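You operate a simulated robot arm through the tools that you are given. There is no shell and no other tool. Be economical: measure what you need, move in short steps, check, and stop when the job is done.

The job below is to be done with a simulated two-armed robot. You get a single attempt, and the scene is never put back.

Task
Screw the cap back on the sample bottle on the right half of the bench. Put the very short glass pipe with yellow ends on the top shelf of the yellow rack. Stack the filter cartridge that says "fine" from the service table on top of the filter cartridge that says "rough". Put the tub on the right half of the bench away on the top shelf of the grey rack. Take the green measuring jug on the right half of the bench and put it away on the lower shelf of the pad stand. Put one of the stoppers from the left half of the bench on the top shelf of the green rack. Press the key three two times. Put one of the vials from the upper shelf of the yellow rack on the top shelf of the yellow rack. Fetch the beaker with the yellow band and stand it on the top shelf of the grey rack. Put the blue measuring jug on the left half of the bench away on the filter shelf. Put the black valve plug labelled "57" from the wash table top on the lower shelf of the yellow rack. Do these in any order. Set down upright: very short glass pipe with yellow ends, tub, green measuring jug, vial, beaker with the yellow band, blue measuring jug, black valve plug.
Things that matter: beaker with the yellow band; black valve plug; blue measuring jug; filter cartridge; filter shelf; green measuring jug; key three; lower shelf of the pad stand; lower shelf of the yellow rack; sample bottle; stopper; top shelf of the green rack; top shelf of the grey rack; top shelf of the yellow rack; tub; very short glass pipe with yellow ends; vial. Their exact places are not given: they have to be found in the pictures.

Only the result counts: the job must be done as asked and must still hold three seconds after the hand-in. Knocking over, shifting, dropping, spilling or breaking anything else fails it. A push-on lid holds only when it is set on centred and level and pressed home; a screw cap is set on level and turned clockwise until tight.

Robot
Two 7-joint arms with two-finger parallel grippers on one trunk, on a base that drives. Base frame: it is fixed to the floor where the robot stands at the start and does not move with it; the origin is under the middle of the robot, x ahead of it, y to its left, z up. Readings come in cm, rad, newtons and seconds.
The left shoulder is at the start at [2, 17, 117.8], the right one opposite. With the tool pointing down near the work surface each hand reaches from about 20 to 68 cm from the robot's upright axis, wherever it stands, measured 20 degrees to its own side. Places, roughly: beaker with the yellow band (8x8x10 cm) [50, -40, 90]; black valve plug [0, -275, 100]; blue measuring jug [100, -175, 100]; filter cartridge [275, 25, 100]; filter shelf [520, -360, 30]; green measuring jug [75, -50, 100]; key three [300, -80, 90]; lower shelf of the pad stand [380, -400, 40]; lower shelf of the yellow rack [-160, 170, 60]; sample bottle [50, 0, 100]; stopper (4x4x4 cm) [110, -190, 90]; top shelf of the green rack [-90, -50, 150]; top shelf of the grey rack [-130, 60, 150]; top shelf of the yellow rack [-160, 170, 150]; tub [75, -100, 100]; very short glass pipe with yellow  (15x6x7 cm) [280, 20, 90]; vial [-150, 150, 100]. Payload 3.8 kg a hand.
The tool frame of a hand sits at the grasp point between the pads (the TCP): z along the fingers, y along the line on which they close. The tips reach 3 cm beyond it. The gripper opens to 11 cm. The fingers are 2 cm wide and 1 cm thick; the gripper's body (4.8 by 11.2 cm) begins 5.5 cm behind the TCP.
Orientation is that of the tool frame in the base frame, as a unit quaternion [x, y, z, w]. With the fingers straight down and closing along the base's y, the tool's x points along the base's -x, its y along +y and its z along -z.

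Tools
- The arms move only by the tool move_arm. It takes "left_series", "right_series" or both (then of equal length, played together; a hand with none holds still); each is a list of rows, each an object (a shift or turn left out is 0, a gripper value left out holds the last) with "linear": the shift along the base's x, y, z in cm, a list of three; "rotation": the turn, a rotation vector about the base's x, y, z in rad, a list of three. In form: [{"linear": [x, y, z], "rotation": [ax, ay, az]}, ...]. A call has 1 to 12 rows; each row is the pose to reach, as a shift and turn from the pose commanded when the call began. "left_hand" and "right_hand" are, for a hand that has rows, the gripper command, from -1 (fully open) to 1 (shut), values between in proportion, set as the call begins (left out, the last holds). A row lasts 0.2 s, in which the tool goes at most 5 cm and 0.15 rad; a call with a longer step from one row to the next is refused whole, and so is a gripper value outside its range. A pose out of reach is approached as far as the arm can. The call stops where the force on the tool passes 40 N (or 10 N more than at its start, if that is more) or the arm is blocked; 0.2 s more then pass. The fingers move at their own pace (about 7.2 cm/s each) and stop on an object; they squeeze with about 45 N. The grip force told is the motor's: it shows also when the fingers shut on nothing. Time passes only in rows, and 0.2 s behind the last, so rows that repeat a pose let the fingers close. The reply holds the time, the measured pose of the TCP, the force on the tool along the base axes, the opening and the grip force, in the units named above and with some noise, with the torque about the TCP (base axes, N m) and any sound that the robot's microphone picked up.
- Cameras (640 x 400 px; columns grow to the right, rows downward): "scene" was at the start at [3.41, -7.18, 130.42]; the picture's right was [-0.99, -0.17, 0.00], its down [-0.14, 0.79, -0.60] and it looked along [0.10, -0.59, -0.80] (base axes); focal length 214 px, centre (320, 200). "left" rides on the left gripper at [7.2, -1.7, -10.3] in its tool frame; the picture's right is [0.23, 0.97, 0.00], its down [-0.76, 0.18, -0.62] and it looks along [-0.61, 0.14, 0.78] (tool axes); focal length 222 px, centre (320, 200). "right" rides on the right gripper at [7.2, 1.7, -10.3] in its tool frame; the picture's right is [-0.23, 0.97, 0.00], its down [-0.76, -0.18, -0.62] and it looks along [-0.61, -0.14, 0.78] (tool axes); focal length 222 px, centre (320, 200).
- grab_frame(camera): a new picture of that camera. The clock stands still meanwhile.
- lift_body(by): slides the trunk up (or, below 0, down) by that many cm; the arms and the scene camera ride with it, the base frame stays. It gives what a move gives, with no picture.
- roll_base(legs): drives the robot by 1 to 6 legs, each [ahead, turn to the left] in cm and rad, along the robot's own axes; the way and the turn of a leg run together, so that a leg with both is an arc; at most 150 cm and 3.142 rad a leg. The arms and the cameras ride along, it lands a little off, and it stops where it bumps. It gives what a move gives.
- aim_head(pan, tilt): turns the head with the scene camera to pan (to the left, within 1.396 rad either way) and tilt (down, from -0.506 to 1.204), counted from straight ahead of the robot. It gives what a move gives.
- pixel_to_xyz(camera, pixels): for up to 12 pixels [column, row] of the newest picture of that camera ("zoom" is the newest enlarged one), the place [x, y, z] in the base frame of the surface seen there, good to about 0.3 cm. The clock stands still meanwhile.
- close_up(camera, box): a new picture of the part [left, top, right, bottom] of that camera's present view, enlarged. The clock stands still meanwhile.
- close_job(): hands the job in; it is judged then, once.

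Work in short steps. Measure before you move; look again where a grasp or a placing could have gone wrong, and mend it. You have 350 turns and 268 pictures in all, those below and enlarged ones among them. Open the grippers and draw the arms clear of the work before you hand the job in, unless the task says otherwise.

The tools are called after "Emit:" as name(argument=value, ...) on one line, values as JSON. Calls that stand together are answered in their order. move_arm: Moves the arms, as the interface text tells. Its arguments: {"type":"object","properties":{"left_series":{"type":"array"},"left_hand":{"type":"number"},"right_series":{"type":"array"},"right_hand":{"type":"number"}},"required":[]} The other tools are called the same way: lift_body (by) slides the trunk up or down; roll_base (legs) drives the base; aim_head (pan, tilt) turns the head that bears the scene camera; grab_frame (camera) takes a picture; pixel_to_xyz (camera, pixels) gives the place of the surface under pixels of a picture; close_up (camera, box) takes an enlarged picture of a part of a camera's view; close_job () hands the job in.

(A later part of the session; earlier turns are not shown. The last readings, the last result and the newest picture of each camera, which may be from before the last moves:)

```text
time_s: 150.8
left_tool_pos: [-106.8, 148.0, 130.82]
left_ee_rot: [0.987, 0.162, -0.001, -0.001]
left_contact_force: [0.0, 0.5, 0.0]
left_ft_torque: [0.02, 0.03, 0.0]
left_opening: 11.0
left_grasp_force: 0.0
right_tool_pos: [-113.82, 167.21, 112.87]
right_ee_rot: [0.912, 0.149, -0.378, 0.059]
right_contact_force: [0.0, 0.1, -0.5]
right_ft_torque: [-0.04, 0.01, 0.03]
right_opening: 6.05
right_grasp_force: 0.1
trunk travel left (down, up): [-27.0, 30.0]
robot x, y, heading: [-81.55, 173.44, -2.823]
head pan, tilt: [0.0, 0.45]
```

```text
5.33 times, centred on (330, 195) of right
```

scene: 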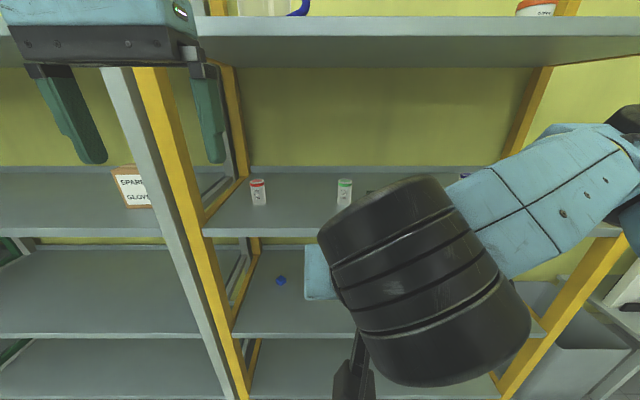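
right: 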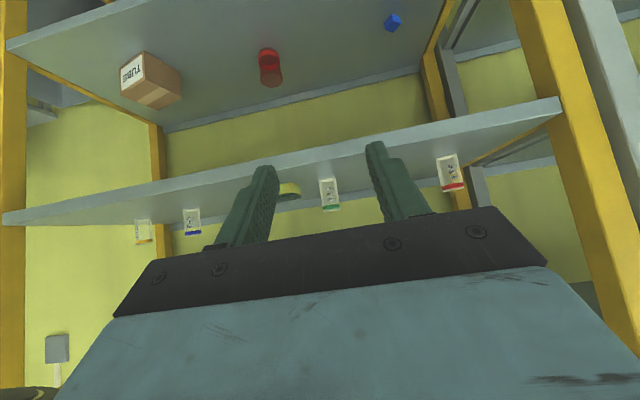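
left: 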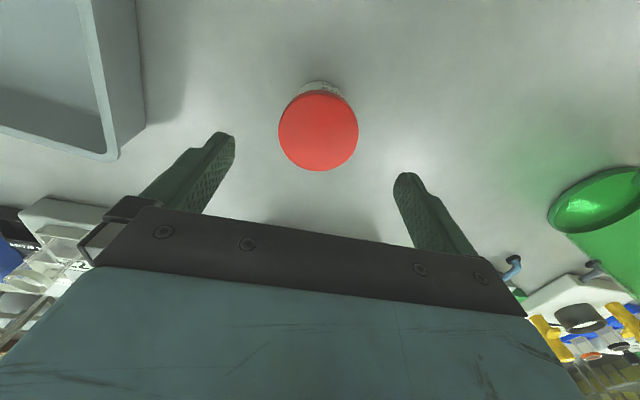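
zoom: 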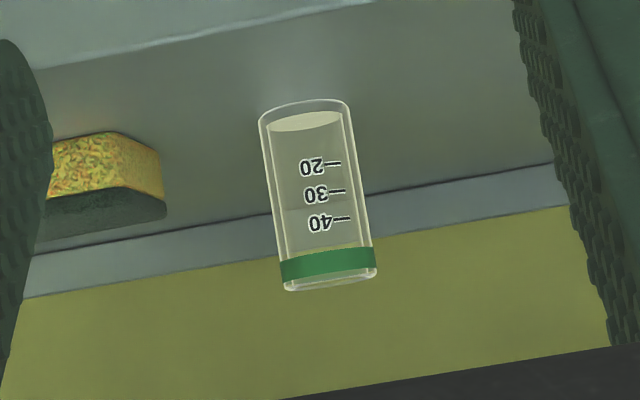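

Estimated vial axis (-151.4,158.1). Align the hand sideways, retract the left hand a bit, then drive 17 cm ahead.

Emit:
move_arm(right_series=[{"linear": [-1, 3.1, 0]}, {"linear": [-1, 3.1, 0]}], left_series=[{"linear": [3.8, 1.2, 0]}, {"linear": [6.6, 2.2, 0]}])

Emit:
roll_base(legs=[[17, 0]])

Emit:
grab_frame(camera="right")

Emit:
grab_frame(camera="scene")

```text
time_s: 151.4
left_tool_pos: [-100.21, 149.83, 130.72]
left_ee_rot: [0.986, 0.164, 0.0, -0.002]
left_contact_force: [0.3, 0.5, 0.3]
left_ft_torque: [0.04, 0.0, 0.02]
left_opening: 11.01
left_grasp_force: 0.1
right_tool_pos: [-114.86, 170.32, 112.84]
right_ee_rot: [0.913, 0.149, -0.376, 0.058]
right_contact_force: [0.3, 0.5, 0.1]
right_ft_torque: [0.0, -0.02, 0.0]
right_opening: 6.06
right_grasp_force: 0.1
trunk travel left (down, up): [-27.0, 30.0]
robot x, y, heading: [-81.23, 173.6, -2.823]
head pan, tilt: [0.0, 0.45]
```

```text
time_s: 152.9
left_tool_pos: [-116.36, 144.54, 130.66]
left_ee_rot: [0.986, 0.164, -0.001, -0.001]
left_contact_force: [0.1, 0.1, -0.5]
left_ft_torque: [0.02, -0.07, 0.02]
left_opening: 11.04
left_grasp_force: 0.1
right_tool_pos: [-131.0, 164.73, 112.77]
right_ee_rot: [0.912, 0.15, -0.378, 0.059]
right_contact_force: [-0.3, 0.5, 0.3]
right_ft_torque: [-0.02, -0.01, 0.0]
right_opening: 6.06
right_grasp_force: 0.0
trunk travel left (down, up): [-27.0, 30.0]
robot x, y, heading: [-97.29, 168.2, -2.82]
head pan, tilt: [0.0, 0.45]
```

```text
187 pictures are left
```

right: 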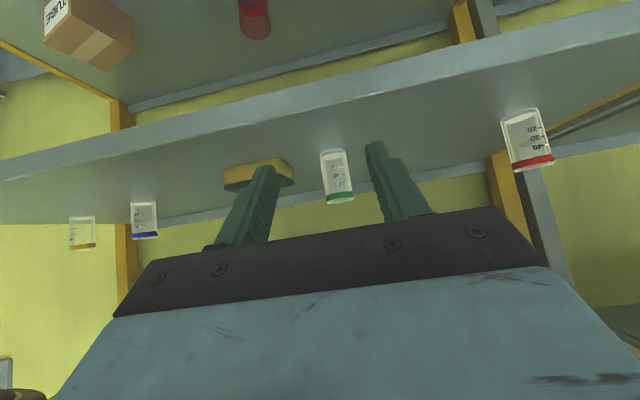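

```text
186 pictures are left
```

scene: 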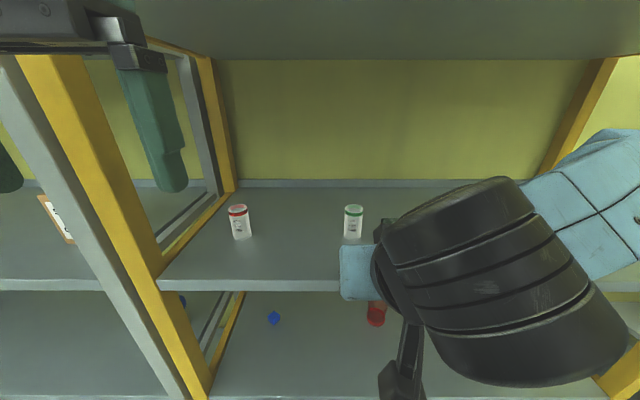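

Projected vial centre ≈ (-151,158.1), straight ahead 21 cm. Advance 13 cm at present height, then look.

Emit:
move_arm(right_series=[{"linear": [-4.2, -1.4, 0]}, {"linear": [-8.4, -2.8, 0]}, {"linear": [-12.3, -4.1, -2]}, {"linear": [-12.3, -4.1, -4.6]}, {"linear": [-12.3, -4.1, -4.6]}])

Emit:
grab_frame(camera="right")

Emit:
close_up(camera="scene", box=[280, 150, 440, 250])

```text
time_s: 154.1
left_tool_pos: [-116.33, 144.43, 130.76]
left_ee_rot: [0.986, 0.164, -0.001, 0.0]
left_contact_force: [-0.3, 0.5, 1.0]
left_ft_torque: [0.02, 0.01, -0.01]
left_opening: 11.02
left_grasp_force: 0.1
right_tool_pos: [-143.07, 160.6, 108.23]
right_ee_rot: [0.912, 0.151, -0.378, 0.06]
right_contact_force: [0.5, -0.7, 0.0]
right_ft_torque: [0.01, 0.01, -0.02]
right_opening: 6.07
right_grasp_force: 0.0
trunk travel left (down, up): [-27.0, 30.0]
robot x, y, heading: [-97.31, 168.17, -2.817]
head pan, tilt: [0.0, 0.45]
```

```text
185 pictures are left
```

right: 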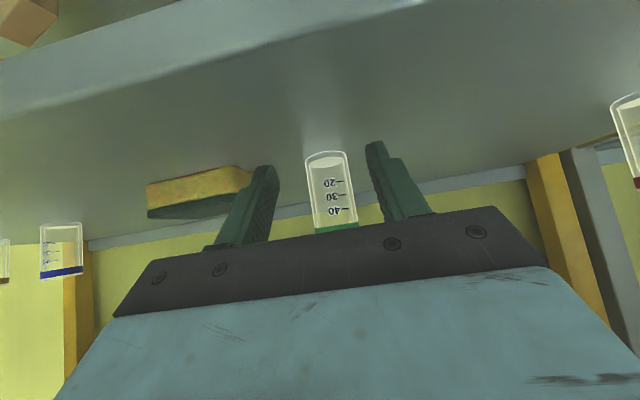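

```text
4.00 times, centred on (360, 200) of scene
```

zoom: 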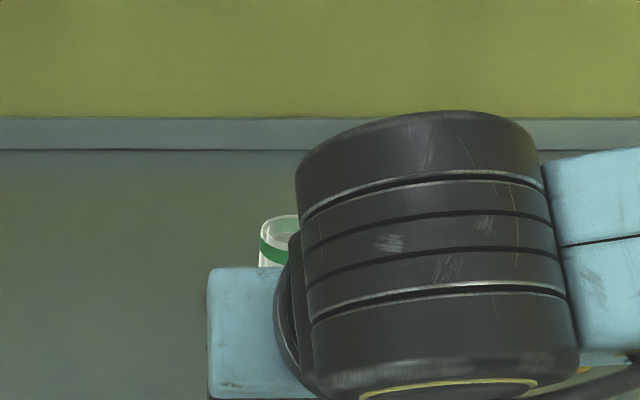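

Vial centred between the fingers. Advance the remaining 8.4 cm and grip.

Emit:
move_arm(right_series=[{"linear": [-4, -1.3, 0]}, {"linear": [-8, -2.65, 0]}, {"linear": [-8, -2.65, 0]}])

Emit:
grab_frame(camera="right")

```text
time_s: 154.9
left_tool_pos: [-116.27, 144.69, 130.72]
left_ee_rot: [0.986, 0.164, 0.0, 0.0]
left_contact_force: [-0.1, 0.1, -0.5]
left_ft_torque: [0.01, -0.03, 0.01]
left_opening: 11.01
left_grasp_force: 0.1
right_tool_pos: [-151.16, 158.1, 108.34]
right_ee_rot: [0.912, 0.149, -0.378, 0.059]
right_contact_force: [0.6, 0.0, 0.2]
right_ft_torque: [-0.02, 0.02, 0.0]
right_opening: 6.07
right_grasp_force: 0.0
trunk travel left (down, up): [-27.0, 30.0]
robot x, y, heading: [-97.31, 167.82, -2.817]
head pan, tilt: [0.0, 0.45]
```

```text
183 pictures are left
```

right: 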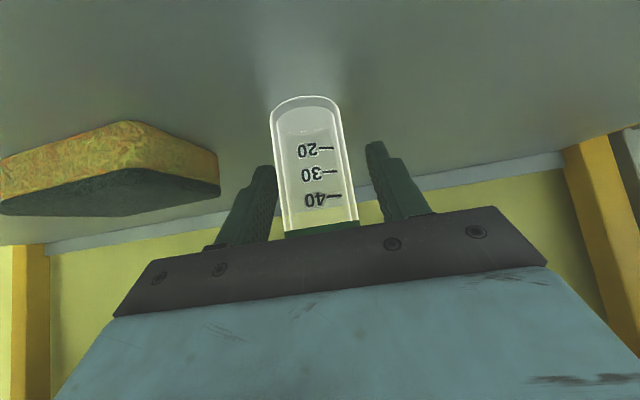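

Vial sits at the TCP. Close and lift 2 cm.

Emit:
move_arm(right_series=[{"linear": [0, 0, 0]}, {"linear": [0, 0, 0]}, {"linear": [0, 0, 0]}, {"linear": [0, 0, 0]}, {"linear": [0, 0, 1]}, {"linear": [0, 0, 2]}], right_hand=1)

Emit:
grab_frame(camera="right")

```text
time_s: 156.3
left_tool_pos: [-116.29, 144.48, 130.75]
left_ee_rot: [0.986, 0.164, -0.001, 0.0]
left_contact_force: [0.2, 0.2, -0.2]
left_ft_torque: [-0.02, 0.01, -0.02]
left_opening: 11.0
left_grasp_force: 0.0
right_tool_pos: [-151.27, 158.13, 110.31]
right_ee_rot: [0.912, 0.149, -0.377, 0.059]
right_contact_force: [0.6, 1.2, -0.5]
right_ft_torque: [-0.02, -0.02, 0.01]
right_opening: 3.79
right_grasp_force: 44.7
trunk travel left (down, up): [-27.0, 30.0]
robot x, y, heading: [-97.56, 167.96, -2.821]
head pan, tilt: [0.0, 0.45]
```

```text
182 pictures are left
```

right: 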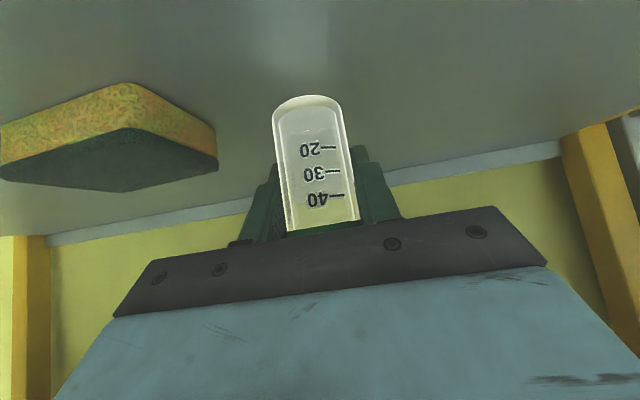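

Vial held. Withdraw the hand 21 cm, then back the base 17 cm and raise the trunk.

Emit:
move_arm(right_series=[{"linear": [4.2, 1.4, 0]}, {"linear": [8.4, 2.8, 0]}, {"linear": [12.6, 4.2, 0]}, {"linear": [16.8, 5.6, 0]}, {"linear": [20, 6.6, 0]}, {"linear": [20, 6.6, 0]}])

Emit:
roll_base(legs=[[-16, 0]])

Emit:
lift_body(by=30)

Emit:
aim_head(pan=0.0, tilt=0.3)

Emit:
grab_frame(camera="scene")

```text
time_s: 157.7
left_tool_pos: [-116.2, 144.51, 130.79]
left_ee_rot: [0.986, 0.164, -0.001, -0.001]
left_contact_force: [-0.7, 0.2, -1.0]
left_ft_torque: [-0.01, 0.0, 0.0]
left_opening: 10.99
left_grasp_force: 0.1
right_tool_pos: [-130.93, 164.59, 110.19]
right_ee_rot: [0.912, 0.151, -0.377, 0.059]
right_contact_force: [-0.1, 0.3, -0.8]
right_ft_torque: [0.0, -0.02, 0.02]
right_opening: 3.83
right_grasp_force: 45.0
trunk travel left (down, up): [-27.0, 30.0]
robot x, y, heading: [-97.62, 168.14, -2.819]
head pan, tilt: [0.0, 0.45]
```

```text
time_s: 159.1
left_tool_pos: [-101.15, 149.65, 130.62]
left_ee_rot: [0.986, 0.164, -0.001, -0.001]
left_contact_force: [0.0, 1.2, -0.1]
left_ft_torque: [-0.04, 0.0, -0.03]
left_opening: 11.0
left_grasp_force: 0.0
right_tool_pos: [-115.91, 169.67, 110.26]
right_ee_rot: [0.912, 0.149, -0.378, 0.058]
right_contact_force: [0.6, 0.2, -0.2]
right_ft_torque: [0.01, 0.01, 0.02]
right_opening: 3.81
right_grasp_force: 44.6
trunk travel left (down, up): [-27.0, 30.0]
robot x, y, heading: [-82.16, 172.89, -2.813]
head pan, tilt: [0.0, 0.45]
```

```text
time_s: 162.1
left_tool_pos: [-101.27, 149.63, 160.71]
left_ee_rot: [0.986, 0.164, -0.001, -0.001]
left_contact_force: [0.5, -0.1, 0.5]
left_ft_torque: [0.01, -0.01, -0.01]
left_opening: 11.01
left_grasp_force: 0.0
right_tool_pos: [-115.98, 169.57, 140.24]
right_ee_rot: [0.912, 0.15, -0.377, 0.06]
right_contact_force: [0.6, 0.2, -0.5]
right_ft_torque: [0.01, 0.02, 0.02]
right_opening: 3.83
right_grasp_force: 45.5
trunk travel left (down, up): [-57.0, 0.0]
robot x, y, heading: [-82.62, 173.35, -2.819]
head pan, tilt: [0.0, 0.45]
```

```text
time_s: 162.8
left_tool_pos: [-101.38, 149.58, 160.63]
left_ee_rot: [0.986, 0.165, -0.001, -0.001]
left_contact_force: [0.0, -0.3, 0.5]
left_ft_torque: [-0.01, 0.03, 0.0]
left_opening: 10.99
left_grasp_force: 0.1
right_tool_pos: [-115.91, 169.52, 140.27]
right_ee_rot: [0.912, 0.15, -0.377, 0.059]
right_contact_force: [-0.3, 0.9, -0.8]
right_ft_torque: [-0.03, -0.02, -0.02]
right_opening: 3.81
right_grasp_force: 45.2
trunk travel left (down, up): [-57.0, 0.0]
robot x, y, heading: [-82.32, 173.03, -2.817]
head pan, tilt: [0.0, 0.3]
```

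```text
181 pictures are left
```

scene: 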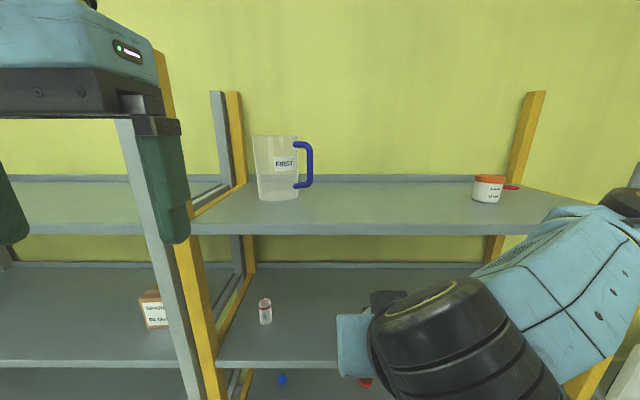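

Raise the right hand 16 cm, then advance the base 14 cm.

Emit:
move_arm(right_series=[{"linear": [0, 0, 4.5]}, {"linear": [0, 0, 9]}, {"linear": [0, 0, 13]}, {"linear": [0, 0, 16]}, {"linear": [0, 0, 16]}])

Emit:
roll_base(legs=[[14, 0]])

Emit:
grab_frame(camera="scene")

```text
time_s: 164.0
left_tool_pos: [-101.36, 149.58, 160.73]
left_ee_rot: [0.986, 0.164, -0.002, -0.001]
left_contact_force: [0.6, -0.2, 1.1]
left_ft_torque: [-0.05, -0.03, 0.0]
left_opening: 11.0
left_grasp_force: 0.1
right_tool_pos: [-115.87, 169.47, 156.27]
right_ee_rot: [0.912, 0.15, -0.378, 0.058]
right_contact_force: [-0.1, 0.4, -0.9]
right_ft_torque: [0.04, 0.0, -0.01]
right_opening: 3.82
right_grasp_force: 44.1
trunk travel left (down, up): [-57.0, 0.0]
robot x, y, heading: [-82.87, 173.25, -2.82]
head pan, tilt: [0.0, 0.3]
```

```text
time_s: 165.3
left_tool_pos: [-114.65, 145.23, 160.84]
left_ee_rot: [0.987, 0.163, -0.002, 0.0]
left_contact_force: [-0.1, 0.1, -0.2]
left_ft_torque: [-0.04, 0.01, 0.0]
left_opening: 10.99
left_grasp_force: 0.1
right_tool_pos: [-129.27, 165.18, 156.36]
right_ee_rot: [0.911, 0.15, -0.379, 0.06]
right_contact_force: [0.4, -0.9, -0.8]
right_ft_torque: [-0.02, 0.0, 0.04]
right_opening: 3.81
right_grasp_force: 45.4
trunk travel left (down, up): [-57.0, 0.0]
robot x, y, heading: [-95.94, 168.43, -2.82]
head pan, tilt: [0.0, 0.3]
```

```text
180 pictures are left
```

scene: 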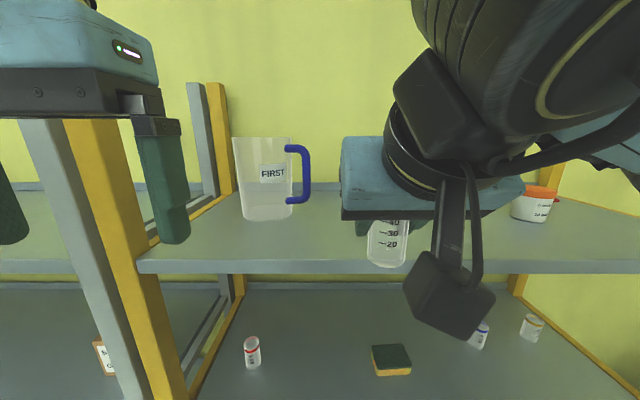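

Check jug handle position versus my lane.

Emit:
pixel_to_xyz(camera="scene", pixels=[[306, 175], [280, 200], [265, 217], [535, 210], [330, 268], [330, 255]])

```text
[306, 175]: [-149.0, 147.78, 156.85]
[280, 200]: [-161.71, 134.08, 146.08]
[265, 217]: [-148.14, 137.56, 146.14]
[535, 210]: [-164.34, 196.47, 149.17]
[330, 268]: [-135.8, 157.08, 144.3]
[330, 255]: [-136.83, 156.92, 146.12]
```

Lane clear (handle 10 cm to the left). Extend 17 cm ahead, slightly right, then lower near contact.

Emit:
move_arm(right_series=[{"linear": [-0.6, 1.9, 0]}, {"linear": [-4.7, 0.5, 0]}, {"linear": [-8.8, -0.8, 0]}, {"linear": [-12.9, -2.2, 0]}, {"linear": [-16.7, -3.4, 0]}, {"linear": [-16.7, -3.4, -3]}, {"linear": [-16.7, -3.4, -5]}, {"linear": [-16.7, -3.4, -5]}])

Emit:
grab_frame(camera="scene")

```text
time_s: 167.1
left_tool_pos: [-114.8, 145.0, 160.66]
left_ee_rot: [0.987, 0.163, -0.002, -0.001]
left_contact_force: [0.8, -0.1, 0.7]
left_ft_torque: [0.02, -0.01, -0.02]
left_opening: 10.98
left_grasp_force: 0.0
right_tool_pos: [-146.18, 161.83, 151.36]
right_ee_rot: [0.912, 0.15, -0.378, 0.06]
right_contact_force: [0.4, 0.2, -1.4]
right_ft_torque: [0.02, 0.0, -0.03]
right_opening: 3.83
right_grasp_force: 44.4
trunk travel left (down, up): [-57.0, 0.0]
robot x, y, heading: [-95.88, 168.33, -2.82]
head pan, tilt: [0.0, 0.3]
```

```text
179 pictures are left
```

scene: 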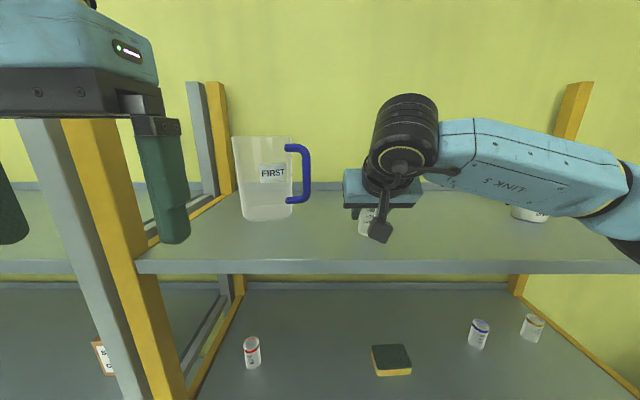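

Lower to contact (expected TCP 150.4).

Emit:
move_arm(right_series=[{"linear": [0, 0, -0.5]}, {"linear": [0, 0, -0.9]}, {"linear": [0, 0, -1.15]}, {"linear": [0, 0, -1.3]}])

```text
time_s: 168.1
left_tool_pos: [-114.77, 145.06, 160.68]
left_ee_rot: [0.986, 0.164, -0.001, 0.0]
left_contact_force: [-0.2, -0.6, -0.8]
left_ft_torque: [0.03, 0.01, -0.01]
left_opening: 11.0
left_grasp_force: 0.0
right_tool_pos: [-146.13, 161.75, 150.41]
right_ee_rot: [0.911, 0.148, -0.38, 0.06]
right_contact_force: [-0.7, 0.2, 13.1]
right_ft_torque: [-0.13, -0.22, -0.01]
right_opening: 3.8
right_grasp_force: 45.3
trunk travel left (down, up): [-57.0, 0.0]
robot x, y, heading: [-95.82, 168.62, -2.821]
head pan, tilt: [0.0, 0.3]
```

Contact. Open partly and withdraw straight back.

Emit:
move_arm(right_series=[{"linear": [0, 0, 0.1]}, {"linear": [0, 0, 0.1]}, {"linear": [0, 0, 0.1]}, {"linear": [2, 0.66, 0.3]}, {"linear": [5, 1.65, 0.5]}, {"linear": [9, 3, 1]}, {"linear": [13, 4.3, 3]}, {"linear": [16, 5.3, 5]}], right_hand=-0.1)

Emit:
grab_frame(camera="right")

```text
time_s: 169.9
left_tool_pos: [-114.75, 145.09, 160.78]
left_ee_rot: [0.987, 0.163, -0.002, 0.0]
left_contact_force: [-0.1, 0.7, -0.2]
left_ft_torque: [0.02, 0.0, -0.01]
left_opening: 11.01
left_grasp_force: 0.2
right_tool_pos: [-129.89, 166.97, 155.23]
right_ee_rot: [0.912, 0.15, -0.378, 0.059]
right_contact_force: [0.1, 0.4, 0.6]
right_ft_torque: [-0.04, 0.0, 0.01]
right_opening: 6.03
right_grasp_force: 0.0
trunk travel left (down, up): [-57.0, 0.0]
robot x, y, heading: [-95.77, 168.86, -2.819]
head pan, tilt: [0.0, 0.3]
```

```text
178 pictures are left
```

right: 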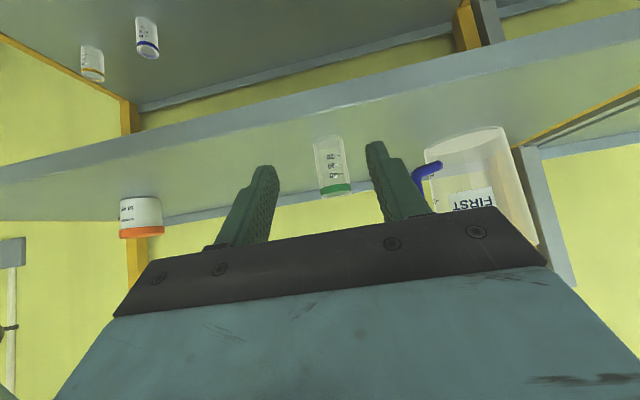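

Vial stands upright on the top shelf. Back off and return the right hand to vertical.

Emit:
roll_base(legs=[[-20, 0]])

Emit:
move_arm(right_series=[{"linear": [0, 0, 1], "rotation": [0.047, -0.142, 0]}, {"linear": [0, 0, 2], "rotation": [0.095, -0.285, 0]}, {"linear": [0, 0, 3], "rotation": [0.142, -0.427, 0]}, {"linear": [-1, 3, 3], "rotation": [0.19, -0.569, 0]}, {"linear": [-2, 7, 3], "rotation": [0.237, -0.712, 0]}, {"linear": [-3, 11, 3], "rotation": [0.248, -0.745, 0]}])

Emit:
lift_body(by=-25)

Emit:
aim_head(pan=0.0, tilt=0.7)

Emit:
grab_frame(camera="scene")

```text
time_s: 171.5
left_tool_pos: [-96.16, 151.38, 160.56]
left_ee_rot: [0.987, 0.162, -0.001, -0.001]
left_contact_force: [-0.6, 0.1, -0.7]
left_ft_torque: [0.01, -0.01, -0.02]
left_opening: 10.99
left_grasp_force: 0.0
right_tool_pos: [-111.31, 173.14, 155.1]
right_ee_rot: [0.912, 0.148, -0.377, 0.058]
right_contact_force: [-0.5, 0.2, -0.8]
right_ft_torque: [-0.01, -0.03, -0.01]
right_opening: 6.05
right_grasp_force: 0.1
trunk travel left (down, up): [-57.0, 0.0]
robot x, y, heading: [-77.02, 174.81, -2.826]
head pan, tilt: [0.0, 0.3]
```

```text
time_s: 172.9
left_tool_pos: [-96.05, 151.72, 160.92]
left_ee_rot: [0.987, 0.162, -0.001, 0.0]
left_contact_force: [0.3, -0.3, 1.2]
left_ft_torque: [0.0, 0.0, -0.01]
left_opening: 10.99
left_grasp_force: 0.1
right_tool_pos: [-114.24, 184.62, 158.11]
right_ee_rot: [0.987, 0.162, 0.0, -0.002]
right_contact_force: [-0.5, 0.7, 0.5]
right_ft_torque: [-0.01, -0.03, -0.01]
right_opening: 6.04
right_grasp_force: 0.1
trunk travel left (down, up): [-57.0, 0.0]
robot x, y, heading: [-77.06, 174.89, -2.825]
head pan, tilt: [0.0, 0.3]
```

```text
time_s: 175.5
left_tool_pos: [-96.05, 151.36, 135.79]
left_ee_rot: [0.987, 0.162, -0.001, -0.001]
left_contact_force: [0.0, -0.1, -0.7]
left_ft_torque: [0.01, 0.0, 0.02]
left_opening: 10.99
left_grasp_force: 0.1
right_tool_pos: [-114.29, 184.57, 133.08]
right_ee_rot: [0.987, 0.161, 0.0, -0.003]
right_contact_force: [0.5, -1.0, 0.7]
right_ft_torque: [-0.06, -0.01, -0.02]
right_opening: 6.04
right_grasp_force: 0.0
trunk travel left (down, up): [-32.0, 25.0]
robot x, y, heading: [-76.93, 175.22, -2.829]
head pan, tilt: [0.0, 0.3]
```

```text
time_s: 176.4
left_tool_pos: [-96.17, 151.24, 135.54]
left_ee_rot: [0.987, 0.163, -0.001, 0.001]
left_contact_force: [-19.1, -34.7, -43.7]
left_ft_torque: [1.56, 1.43, -1.82]
left_opening: 10.98
left_grasp_force: 0.0
right_tool_pos: [-114.24, 184.38, 133.06]
right_ee_rot: [0.987, 0.161, 0.0, -0.003]
right_contact_force: [0.0, -0.2, 0.0]
right_ft_torque: [0.01, 0.01, 0.0]
right_opening: 6.06
right_grasp_force: 0.1
trunk travel left (down, up): [-32.0, 25.0]
robot x, y, heading: [-77.01, 174.88, -2.828]
head pan, tilt: [0.0, 0.7]
```

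```text
177 pictures are left
```

scene: 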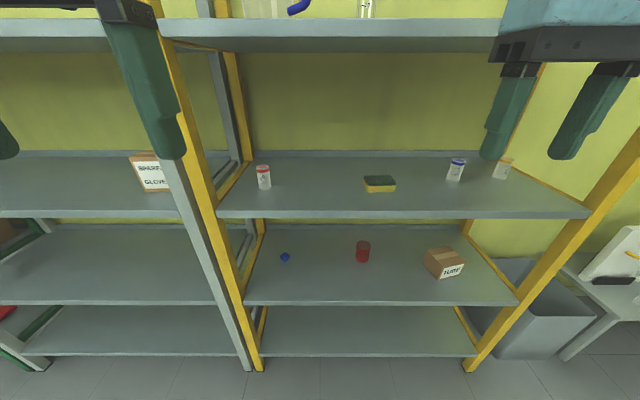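

The tilted head pressed against the left hand (force 60 N); move the left hand forward away from the head.

Emit:
move_arm(left_series=[{"linear": [-3.8, -1.3, 0]}, {"linear": [-7, -3, 0]}, {"linear": [-7, -5, 0]}])

Emit:
pixel_to_xyz(camera="scene", pixels=[[285, 257], [362, 250], [330, 280], [330, 302], [330, 232], [445, 265], [255, 300]])

```text
time_s: 177.2
left_tool_pos: [-103.18, 146.47, 135.88]
left_ee_rot: [0.987, 0.161, -0.002, -0.002]
left_contact_force: [0.7, 1.0, 0.7]
left_ft_torque: [0.0, -0.02, 0.0]
left_opening: 11.0
left_grasp_force: 0.1
right_tool_pos: [-114.12, 184.46, 133.12]
right_ee_rot: [0.987, 0.161, 0.0, -0.002]
right_contact_force: [0.2, -0.4, -0.6]
right_ft_torque: [0.04, -0.01, 0.03]
right_opening: 6.02
right_grasp_force: 0.0
trunk travel left (down, up): [-32.0, 25.0]
robot x, y, heading: [-77.29, 174.9, -2.821]
head pan, tilt: [0.0, 0.7]
```

```text
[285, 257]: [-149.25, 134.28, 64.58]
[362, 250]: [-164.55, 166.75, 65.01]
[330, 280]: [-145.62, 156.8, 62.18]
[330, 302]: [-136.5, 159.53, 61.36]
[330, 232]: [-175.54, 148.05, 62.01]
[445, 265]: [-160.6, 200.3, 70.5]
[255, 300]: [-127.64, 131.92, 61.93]
```

Lower yellow shelf is z=62 with free room near (-145,155). Now drive along the aisle to the far bench end (stoppers).

Emit:
roll_base(legs=[[0, 1.572], [150, 0], [120, 0]])

```text
time_s: 194.1
left_tool_pos: [34.43, -108.6, 135.82]
left_ee_rot: [0.582, 0.814, -0.001, -0.001]
left_contact_force: [-0.5, 0.0, -0.4]
left_ft_torque: [0.0, 0.0, 0.04]
left_opening: 10.98
left_grasp_force: 0.1
right_tool_pos: [-3.37, -119.86, 133.0]
right_ee_rot: [0.583, 0.813, -0.002, -0.002]
right_contact_force: [-0.1, 0.4, -0.3]
right_ft_torque: [-0.01, 0.01, 0.03]
right_opening: 6.06
right_grasp_force: 0.0
trunk travel left (down, up): [-32.0, 25.0]
robot x, y, heading: [5.84, -82.7, -1.251]
head pan, tilt: [0.0, 0.7]
```

On course. Continue 133 cm, and turn left to face the bench end.

Emit:
roll_base(legs=[[133, 0], [0, 1.571]])

Emit:
grab_frame(camera="scene")

```text
time_s: 204.6
left_tool_pos: [73.21, -179.94, 135.84]
left_ee_rot: [-0.165, 0.986, 0.0, 0.001]
left_contact_force: [0.0, -0.9, -1.3]
left_ft_torque: [0.0, -0.02, -0.01]
left_opening: 11.02
left_grasp_force: 0.0
right_tool_pos: [84.65, -217.85, 133.02]
right_ee_rot: [-0.164, 0.986, -0.003, 0.0]
right_contact_force: [-0.4, 0.5, -0.8]
right_ft_torque: [0.01, -0.04, -0.05]
right_opening: 6.05
right_grasp_force: 0.0
trunk travel left (down, up): [-32.0, 25.0]
robot x, y, heading: [47.56, -208.26, 0.325]
head pan, tilt: [0.0, 0.7]
```

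```text
176 pictures are left
```

scene: 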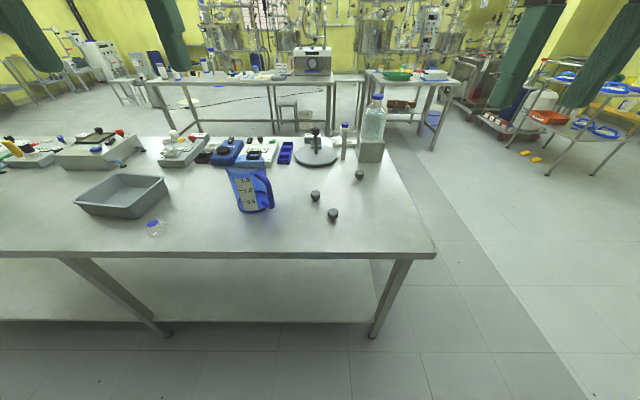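

Stoppers at (333,214), (315,196), (359,175); blue jug at (250,190). Zoom and measure.

Emit:
close_up(camera="scene", box=[215, 150, 385, 250])

Emit:
pixel_to_xyz(camera="scene", pixels=[[333, 211], [333, 217], [328, 212], [338, 212], [315, 193], [315, 199], [359, 173], [250, 175], [255, 210], [240, 195], [268, 190], [430, 255]])

```text
3.76 times, centred on (300, 200) of scene
```

zoom: 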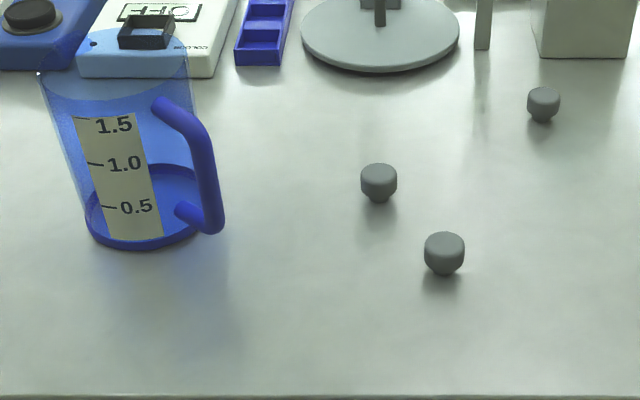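

```text
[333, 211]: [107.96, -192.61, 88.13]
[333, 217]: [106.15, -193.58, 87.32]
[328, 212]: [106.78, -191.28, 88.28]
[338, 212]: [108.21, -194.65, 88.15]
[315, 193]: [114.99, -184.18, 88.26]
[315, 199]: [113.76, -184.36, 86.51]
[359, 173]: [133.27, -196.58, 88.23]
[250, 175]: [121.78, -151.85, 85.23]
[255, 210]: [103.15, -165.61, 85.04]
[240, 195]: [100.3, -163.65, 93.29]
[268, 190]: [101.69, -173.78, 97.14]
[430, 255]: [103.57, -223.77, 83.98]
```

Nearest stopper centre ≈ (107.5,-193), top 88.2. Advance 12 cm and move the left hand above it.

Emit:
roll_base(legs=[[13, 0]])

```text
time_s: 205.9
left_tool_pos: [85.59, -175.87, 135.81]
left_ee_rot: [-0.164, 0.986, -0.001, 0.002]
left_contact_force: [0.6, 0.2, 0.1]
left_ft_torque: [-0.02, 0.01, 0.0]
left_opening: 10.97
left_grasp_force: 0.1
right_tool_pos: [96.94, -213.79, 133.12]
right_ee_rot: [-0.164, 0.987, -0.002, 0.0]
right_contact_force: [0.4, 0.4, 1.0]
right_ft_torque: [-0.04, 0.02, -0.03]
right_opening: 6.05
right_grasp_force: 0.0
trunk travel left (down, up): [-32.0, 25.0]
robot x, y, heading: [59.87, -204.27, 0.321]
head pan, tilt: [0.0, 0.7]
```

Emit:
lift_body(by=-17)

Emit:
move_arm(left_series=[{"linear": [3.6, -2.8, 0]}, {"linear": [7.2, -5.6, 0]}, {"linear": [10.8, -8.4, 0]}, {"linear": [14.4, -11.2, 0]}, {"linear": [18, -14, 0]}, {"linear": [21.8, -17, 0]}, {"linear": [21.8, -17, -4.5]}, {"linear": [21.8, -17, -9]}, {"linear": [21.8, -17, -13.5]}, {"linear": [21.8, -17, -18]}, {"linear": [21.8, -17, -20]}, {"linear": [21.8, -17, -20]}], left_hand=-0.1)

Emit:
grab_frame(camera="left")

```text
time_s: 207.8
left_tool_pos: [85.55, -175.87, 118.92]
left_ee_rot: [-0.164, 0.986, -0.001, 0.001]
left_contact_force: [-0.7, 0.3, 0.4]
left_ft_torque: [-0.02, 0.02, -0.01]
left_opening: 11.0
left_grasp_force: 0.0
right_tool_pos: [96.76, -213.77, 116.03]
right_ee_rot: [-0.163, 0.987, -0.002, 0.001]
right_contact_force: [-0.2, -0.2, -0.1]
right_ft_torque: [-0.02, 0.02, -0.01]
right_opening: 6.08
right_grasp_force: 0.0
trunk travel left (down, up): [-15.0, 42.0]
robot x, y, heading: [59.38, -204.16, 0.327]
head pan, tilt: [0.0, 0.7]
```

```text
time_s: 210.4
left_tool_pos: [107.39, -192.95, 98.75]
left_ee_rot: [-0.164, 0.987, -0.001, 0.001]
left_contact_force: [0.0, -0.3, -0.3]
left_ft_torque: [-0.02, 0.0, -0.02]
left_opening: 6.04
left_grasp_force: 0.0
left hand out of reach, approached as far as the arm can: row 6
right_tool_pos: [96.84, -213.8, 116.12]
right_ee_rot: [-0.163, 0.987, -0.002, 0.0]
right_contact_force: [-0.4, 0.4, 0.6]
right_ft_torque: [0.01, -0.02, 0.03]
right_opening: 6.07
right_grasp_force: 0.0
trunk travel left (down, up): [-15.0, 42.0]
robot x, y, heading: [59.7, -204.06, 0.325]
head pan, tilt: [0.0, 0.7]
```

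```text
174 pictures are left
```

left: 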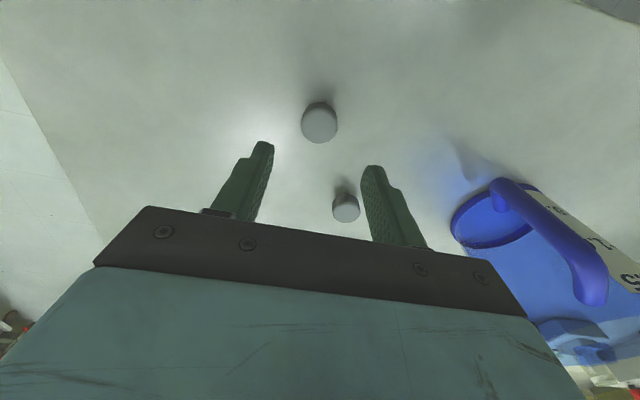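

Emit:
pixel_to_xyz(camera="left", pixels=[[320, 125], [304, 125], [336, 125], [320, 110], [320, 140], [346, 208]])

```text
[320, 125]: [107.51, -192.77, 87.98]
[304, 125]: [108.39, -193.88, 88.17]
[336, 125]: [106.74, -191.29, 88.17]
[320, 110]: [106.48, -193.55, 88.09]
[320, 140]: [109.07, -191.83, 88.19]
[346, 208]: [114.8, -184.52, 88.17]
```

Centre (107.6,-192.7). Descend to 88.6 and grip.

Emit:
move_arm(left_series=[{"linear": [0.2, 0.2, -4]}, {"linear": [0.2, 0.2, -8]}, {"linear": [0.2, 0.2, -10.1]}, {"linear": [0.2, 0.2, -10.1]}])

Emit:
move_arm(left_series=[{"linear": [0, 0, 0]}, {"linear": [0, 0, 0]}, {"linear": [0, 0, 0]}, {"linear": [0, 0, 0]}, {"linear": [0, 0, 4]}, {"linear": [0, 0, 8]}, {"linear": [0, 0, 12]}, {"linear": [0, 0, 16]}, {"linear": [0, 0, 20]}, {"linear": [0, 0, 24]}], left_hand=1)

Emit:
grab_frame(camera="left")

```text
time_s: 211.4
left_tool_pos: [107.55, -192.63, 88.81]
left_ee_rot: [-0.164, 0.987, -0.001, 0.001]
left_contact_force: [-0.5, 0.7, -0.8]
left_ft_torque: [-0.03, 0.03, 0.02]
left_opening: 6.08
left_grasp_force: 0.0
right_tool_pos: [96.84, -213.98, 116.01]
right_ee_rot: [-0.164, 0.986, -0.002, 0.001]
right_contact_force: [-0.3, -1.0, 0.0]
right_ft_torque: [0.03, 0.0, 0.01]
right_opening: 6.08
right_grasp_force: 0.1
trunk travel left (down, up): [-15.0, 42.0]
robot x, y, heading: [59.46, -204.41, 0.324]
head pan, tilt: [0.0, 0.7]
```

```text
time_s: 213.6
left_tool_pos: [107.53, -192.84, 113.01]
left_ee_rot: [-0.163, 0.987, -0.001, 0.001]
left_contact_force: [-0.8, -0.2, 0.2]
left_ft_torque: [-0.03, -0.01, -0.02]
left_opening: 3.23
left_grasp_force: 44.5
right_tool_pos: [96.74, -213.8, 116.07]
right_ee_rot: [-0.163, 0.987, -0.002, 0.001]
right_contact_force: [0.3, 0.3, -0.6]
right_ft_torque: [0.01, -0.02, -0.02]
right_opening: 6.03
right_grasp_force: 0.0
trunk travel left (down, up): [-15.0, 42.0]
robot x, y, heading: [59.53, -204.17, 0.325]
head pan, tilt: [0.0, 0.7]
```

```text
173 pictures are left
```

left: 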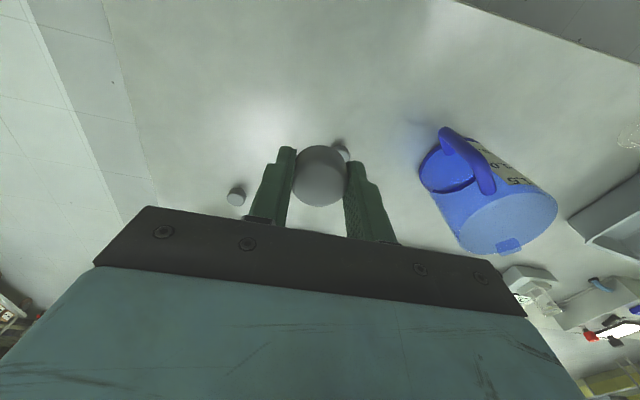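

Stopper held. Retract the left hand, back up, and turn right to view the wash table.

Emit:
move_arm(left_series=[{"linear": [-4.2, 2.2, 1]}, {"linear": [-8.4, 4.4, 2]}, {"linear": [-12.6, 6.6, 3]}, {"linear": [-16.8, 8.8, 4]}, {"linear": [-20.5, 11, 5]}, {"linear": [-20.5, 11, 5]}])

Emit:
roll_base(legs=[[-22, 0], [0, -1.571]])

Emit:
aim_head(pan=-0.6, tilt=0.5)

Emit:
grab_frame(camera="scene")

```text
time_s: 215.0
left_tool_pos: [87.11, -181.79, 117.91]
left_ee_rot: [-0.164, 0.986, -0.001, 0.001]
left_contact_force: [0.3, -0.1, -0.4]
left_ft_torque: [-0.01, 0.02, 0.02]
left_opening: 3.25
left_grasp_force: 44.8
right_tool_pos: [96.83, -213.92, 116.07]
right_ee_rot: [-0.163, 0.987, -0.003, 0.001]
right_contact_force: [0.9, -0.1, -0.1]
right_ft_torque: [0.02, -0.01, 0.01]
right_opening: 6.05
right_grasp_force: 0.0
trunk travel left (down, up): [-15.0, 42.0]
robot x, y, heading: [59.51, -204.66, 0.319]
head pan, tilt: [0.0, 0.7]
```

```text
time_s: 220.3
left_tool_pos: [63.44, -237.59, 118.03]
left_ee_rot: [0.562, 0.827, -0.004, -0.002]
left_contact_force: [-0.6, 0.9, -0.7]
left_ft_torque: [0.0, -0.05, 0.04]
left_opening: 3.25
left_grasp_force: 45.1
right_tool_pos: [32.31, -248.66, 116.08]
right_ee_rot: [0.558, 0.83, -0.007, -0.008]
right_contact_force: [0.3, -0.7, -0.9]
right_ft_torque: [0.01, -0.01, -0.02]
right_opening: 6.03
right_grasp_force: 0.0
trunk travel left (down, up): [-15.0, 42.0]
robot x, y, heading: [39.25, -211.21, -1.199]
head pan, tilt: [0.0, 0.7]
stopped in leg 2: the robot was blocked; the commanded pose is now the measured one
```

```text
time_s: 221.3
left_tool_pos: [63.46, -237.63, 117.84]
left_ee_rot: [0.561, 0.828, -0.004, -0.002]
left_contact_force: [0.7, -0.8, 0.2]
left_ft_torque: [0.01, 0.02, 0.0]
left_opening: 3.27
left_grasp_force: 45.5
right_tool_pos: [32.19, -248.63, 115.94]
right_ee_rot: [0.558, 0.83, -0.007, -0.008]
right_contact_force: [0.4, -0.2, 0.1]
right_ft_torque: [-0.02, -0.03, 0.01]
right_opening: 6.07
right_grasp_force: 0.0
trunk travel left (down, up): [-15.0, 42.0]
robot x, y, heading: [38.99, -211.22, -1.201]
head pan, tilt: [-0.6, 0.499]
```

```text
172 pictures are left
```

scene: 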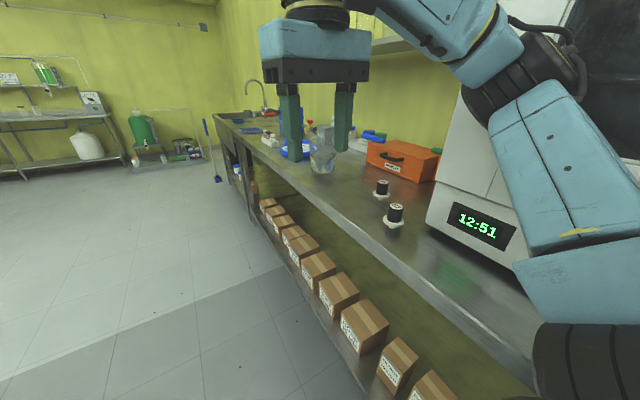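

The turn was blocked near the end, perhaps the right elbow touching the oven. Turn back left 0.25 at once and measure the wash table.

Emit:
roll_base(legs=[[0, 0.25]])

Emit:
aim_head(pan=-0.9, tilt=0.5)

Emit:
grab_frame(camera="scene")

Emit:
pixel_to_xyz(camera="scene", pixels=[[380, 180], [395, 205], [300, 170], [400, 240], [480, 225], [520, 160], [300, 200], [450, 320], [350, 200], [560, 240]])

```text
time_s: 222.0
left_tool_pos: [63.3, -237.47, 117.99]
left_ee_rot: [0.56, 0.828, -0.003, -0.001]
left_contact_force: [0.0, 0.7, 0.6]
left_ft_torque: [0.02, 0.0, 0.04]
left_opening: 3.25
left_grasp_force: 45.0
right_tool_pos: [32.35, -248.52, 116.06]
right_ee_rot: [0.555, 0.832, -0.008, -0.007]
right_contact_force: [-0.6, 0.6, -0.6]
right_ft_torque: [0.01, 0.01, -0.01]
right_opening: 6.07
right_grasp_force: 0.2
trunk travel left (down, up): [-15.0, 42.0]
robot x, y, heading: [39.56, -211.34, -1.196]
head pan, tilt: [-0.6, 0.499]
stopped in leg 1: the robot was blocked; the commanded pose is now the measured one
```

```text
time_s: 222.8
left_tool_pos: [63.46, -237.4, 118.11]
left_ee_rot: [0.561, 0.828, -0.003, -0.001]
left_contact_force: [-0.6, 0.0, -0.5]
left_ft_torque: [0.02, -0.01, 0.01]
left_opening: 3.28
left_grasp_force: 44.9
right_tool_pos: [32.39, -248.6, 115.98]
right_ee_rot: [0.556, 0.831, -0.008, -0.008]
right_contact_force: [-0.4, -0.4, 0.6]
right_ft_torque: [0.03, 0.02, 0.01]
right_opening: 6.09
right_grasp_force: 0.0
trunk travel left (down, up): [-15.0, 42.0]
robot x, y, heading: [39.11, -211.11, -1.194]
head pan, tilt: [-0.901, 0.499]
```

```text
171 pictures are left
```

scene: 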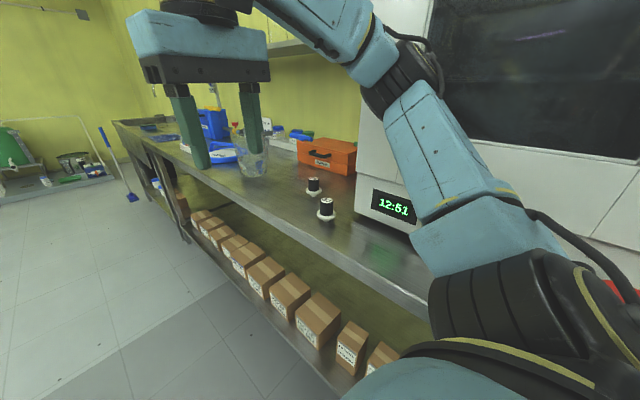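

```text
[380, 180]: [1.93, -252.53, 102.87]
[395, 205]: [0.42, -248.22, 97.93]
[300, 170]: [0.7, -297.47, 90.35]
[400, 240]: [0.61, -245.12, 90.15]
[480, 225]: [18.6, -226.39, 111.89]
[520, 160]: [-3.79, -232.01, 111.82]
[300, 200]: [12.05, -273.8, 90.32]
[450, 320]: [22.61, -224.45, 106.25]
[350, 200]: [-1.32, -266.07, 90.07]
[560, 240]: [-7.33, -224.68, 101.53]
```

Blocked both ways; I look further right to see what touches.

Emit:
aim_head(pan=-1.39, tilt=0.4)

Emit:
grab_frame(camera="scene")

Emit:
aim_head(pan=-1.2, tilt=1.1)

Emit:
grab_frame(camera="scene")

```text
time_s: 223.7
left_tool_pos: [63.53, -237.54, 117.96]
left_ee_rot: [0.561, 0.828, -0.004, -0.002]
left_contact_force: [-0.1, 0.3, -0.4]
left_ft_torque: [0.01, 0.01, -0.02]
left_opening: 3.28
left_grasp_force: 45.4
right_tool_pos: [32.42, -248.63, 116.08]
right_ee_rot: [0.556, 0.831, -0.007, -0.007]
right_contact_force: [-0.2, 0.2, 0.3]
right_ft_torque: [0.01, -0.02, 0.01]
right_opening: 6.08
right_grasp_force: 0.0
trunk travel left (down, up): [-15.0, 42.0]
robot x, y, heading: [39.28, -211.8, -1.194]
head pan, tilt: [-1.389, 0.4]
```

```text
170 pictures are left
```

scene: 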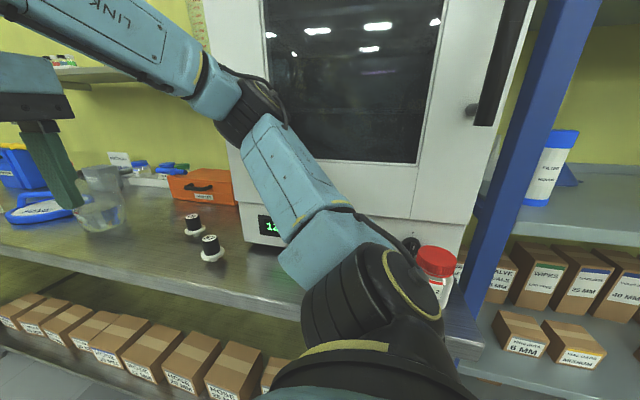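

```text
time_s: 224.8
left_tool_pos: [63.48, -237.49, 118.05]
left_ee_rot: [0.561, 0.828, -0.005, -0.002]
left_contact_force: [0.2, -0.2, -0.2]
left_ft_torque: [0.02, -0.01, -0.01]
left_opening: 3.26
left_grasp_force: 45.0
right_tool_pos: [32.32, -248.57, 115.99]
right_ee_rot: [0.556, 0.831, -0.007, -0.007]
right_contact_force: [-0.6, -1.1, 0.0]
right_ft_torque: [0.02, -0.04, 0.0]
right_opening: 6.06
right_grasp_force: 0.0
trunk travel left (down, up): [-15.0, 42.0]
robot x, y, heading: [39.37, -211.48, -1.196]
head pan, tilt: [-1.201, 1.1]
```

```text
169 pictures are left
```

scene: 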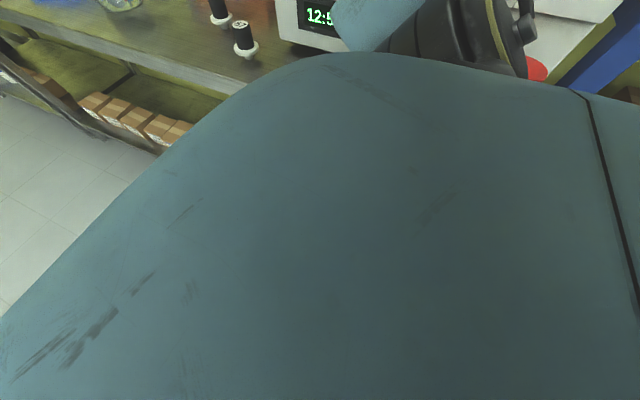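

I measure the distances between arm, oven and the red-capped tub.

Emit:
aim_head(pan=-1.39, tilt=0.5)

Emit:
grab_frame(camera="scene")

Emit:
pixel_to_xyz(camera="scene", pixels=[[437, 245], [440, 262], [405, 240], [350, 240], [250, 70], [275, 60], [320, 190], [230, 190], [455, 190], [250, 200], [290, 275], [400, 300]])

```text
time_s: 225.8
left_tool_pos: [63.44, -237.59, 118.01]
left_ee_rot: [0.56, 0.828, -0.005, -0.001]
left_contact_force: [-0.9, 0.7, -0.3]
left_ft_torque: [0.02, 0.01, 0.0]
left_opening: 3.26
left_grasp_force: 44.8
right_tool_pos: [32.27, -248.65, 115.88]
right_ee_rot: [0.556, 0.831, -0.007, -0.008]
right_contact_force: [0.1, -0.7, 0.1]
right_ft_torque: [0.03, 0.0, 0.02]
right_opening: 6.04
right_grasp_force: 0.1
trunk travel left (down, up): [-15.0, 42.0]
robot x, y, heading: [38.99, -211.2, -1.196]
head pan, tilt: [-1.389, 0.499]
```

```text
168 pictures are left
```

scene: 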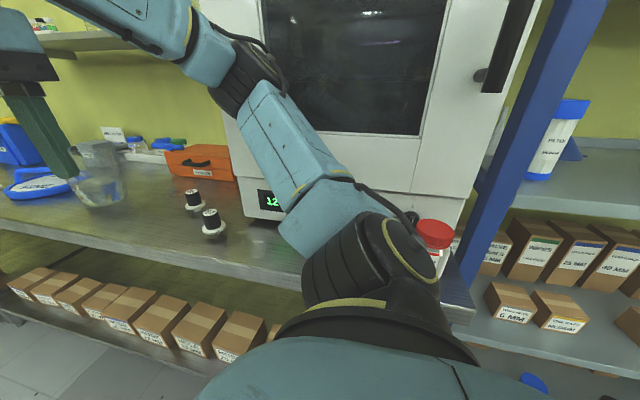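

```text
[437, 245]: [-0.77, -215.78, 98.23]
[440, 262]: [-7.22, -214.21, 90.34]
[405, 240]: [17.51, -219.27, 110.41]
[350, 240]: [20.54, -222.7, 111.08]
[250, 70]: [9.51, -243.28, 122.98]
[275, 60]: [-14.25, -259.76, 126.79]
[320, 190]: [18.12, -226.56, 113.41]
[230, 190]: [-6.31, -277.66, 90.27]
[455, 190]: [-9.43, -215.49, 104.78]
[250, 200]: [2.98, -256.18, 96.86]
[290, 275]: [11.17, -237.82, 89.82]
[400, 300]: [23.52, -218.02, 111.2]
```

Nothing on the arm touches; the base corner is against the wash table's frame. Drive forward with slight left arc to free it.

Emit:
roll_base(legs=[[15, 0], [25, 0.3]])

```text
time_s: 228.6
left_tool_pos: [87.73, -264.76, 118.06]
left_ee_rot: [0.43, 0.903, -0.002, 0.0]
left_contact_force: [0.5, -0.2, 0.8]
left_ft_torque: [0.03, 0.05, 0.01]
left_opening: 3.25
left_grasp_force: 45.2
right_tool_pos: [61.37, -284.78, 115.79]
right_ee_rot: [0.425, 0.905, -0.005, -0.005]
right_contact_force: [0.2, -0.1, -0.1]
right_ft_torque: [0.0, 0.0, -0.01]
right_opening: 6.04
right_grasp_force: 0.1
trunk travel left (down, up): [-15.0, 42.0]
robot x, y, heading: [56.62, -246.85, -0.888]
head pan, tilt: [-1.389, 0.499]
```

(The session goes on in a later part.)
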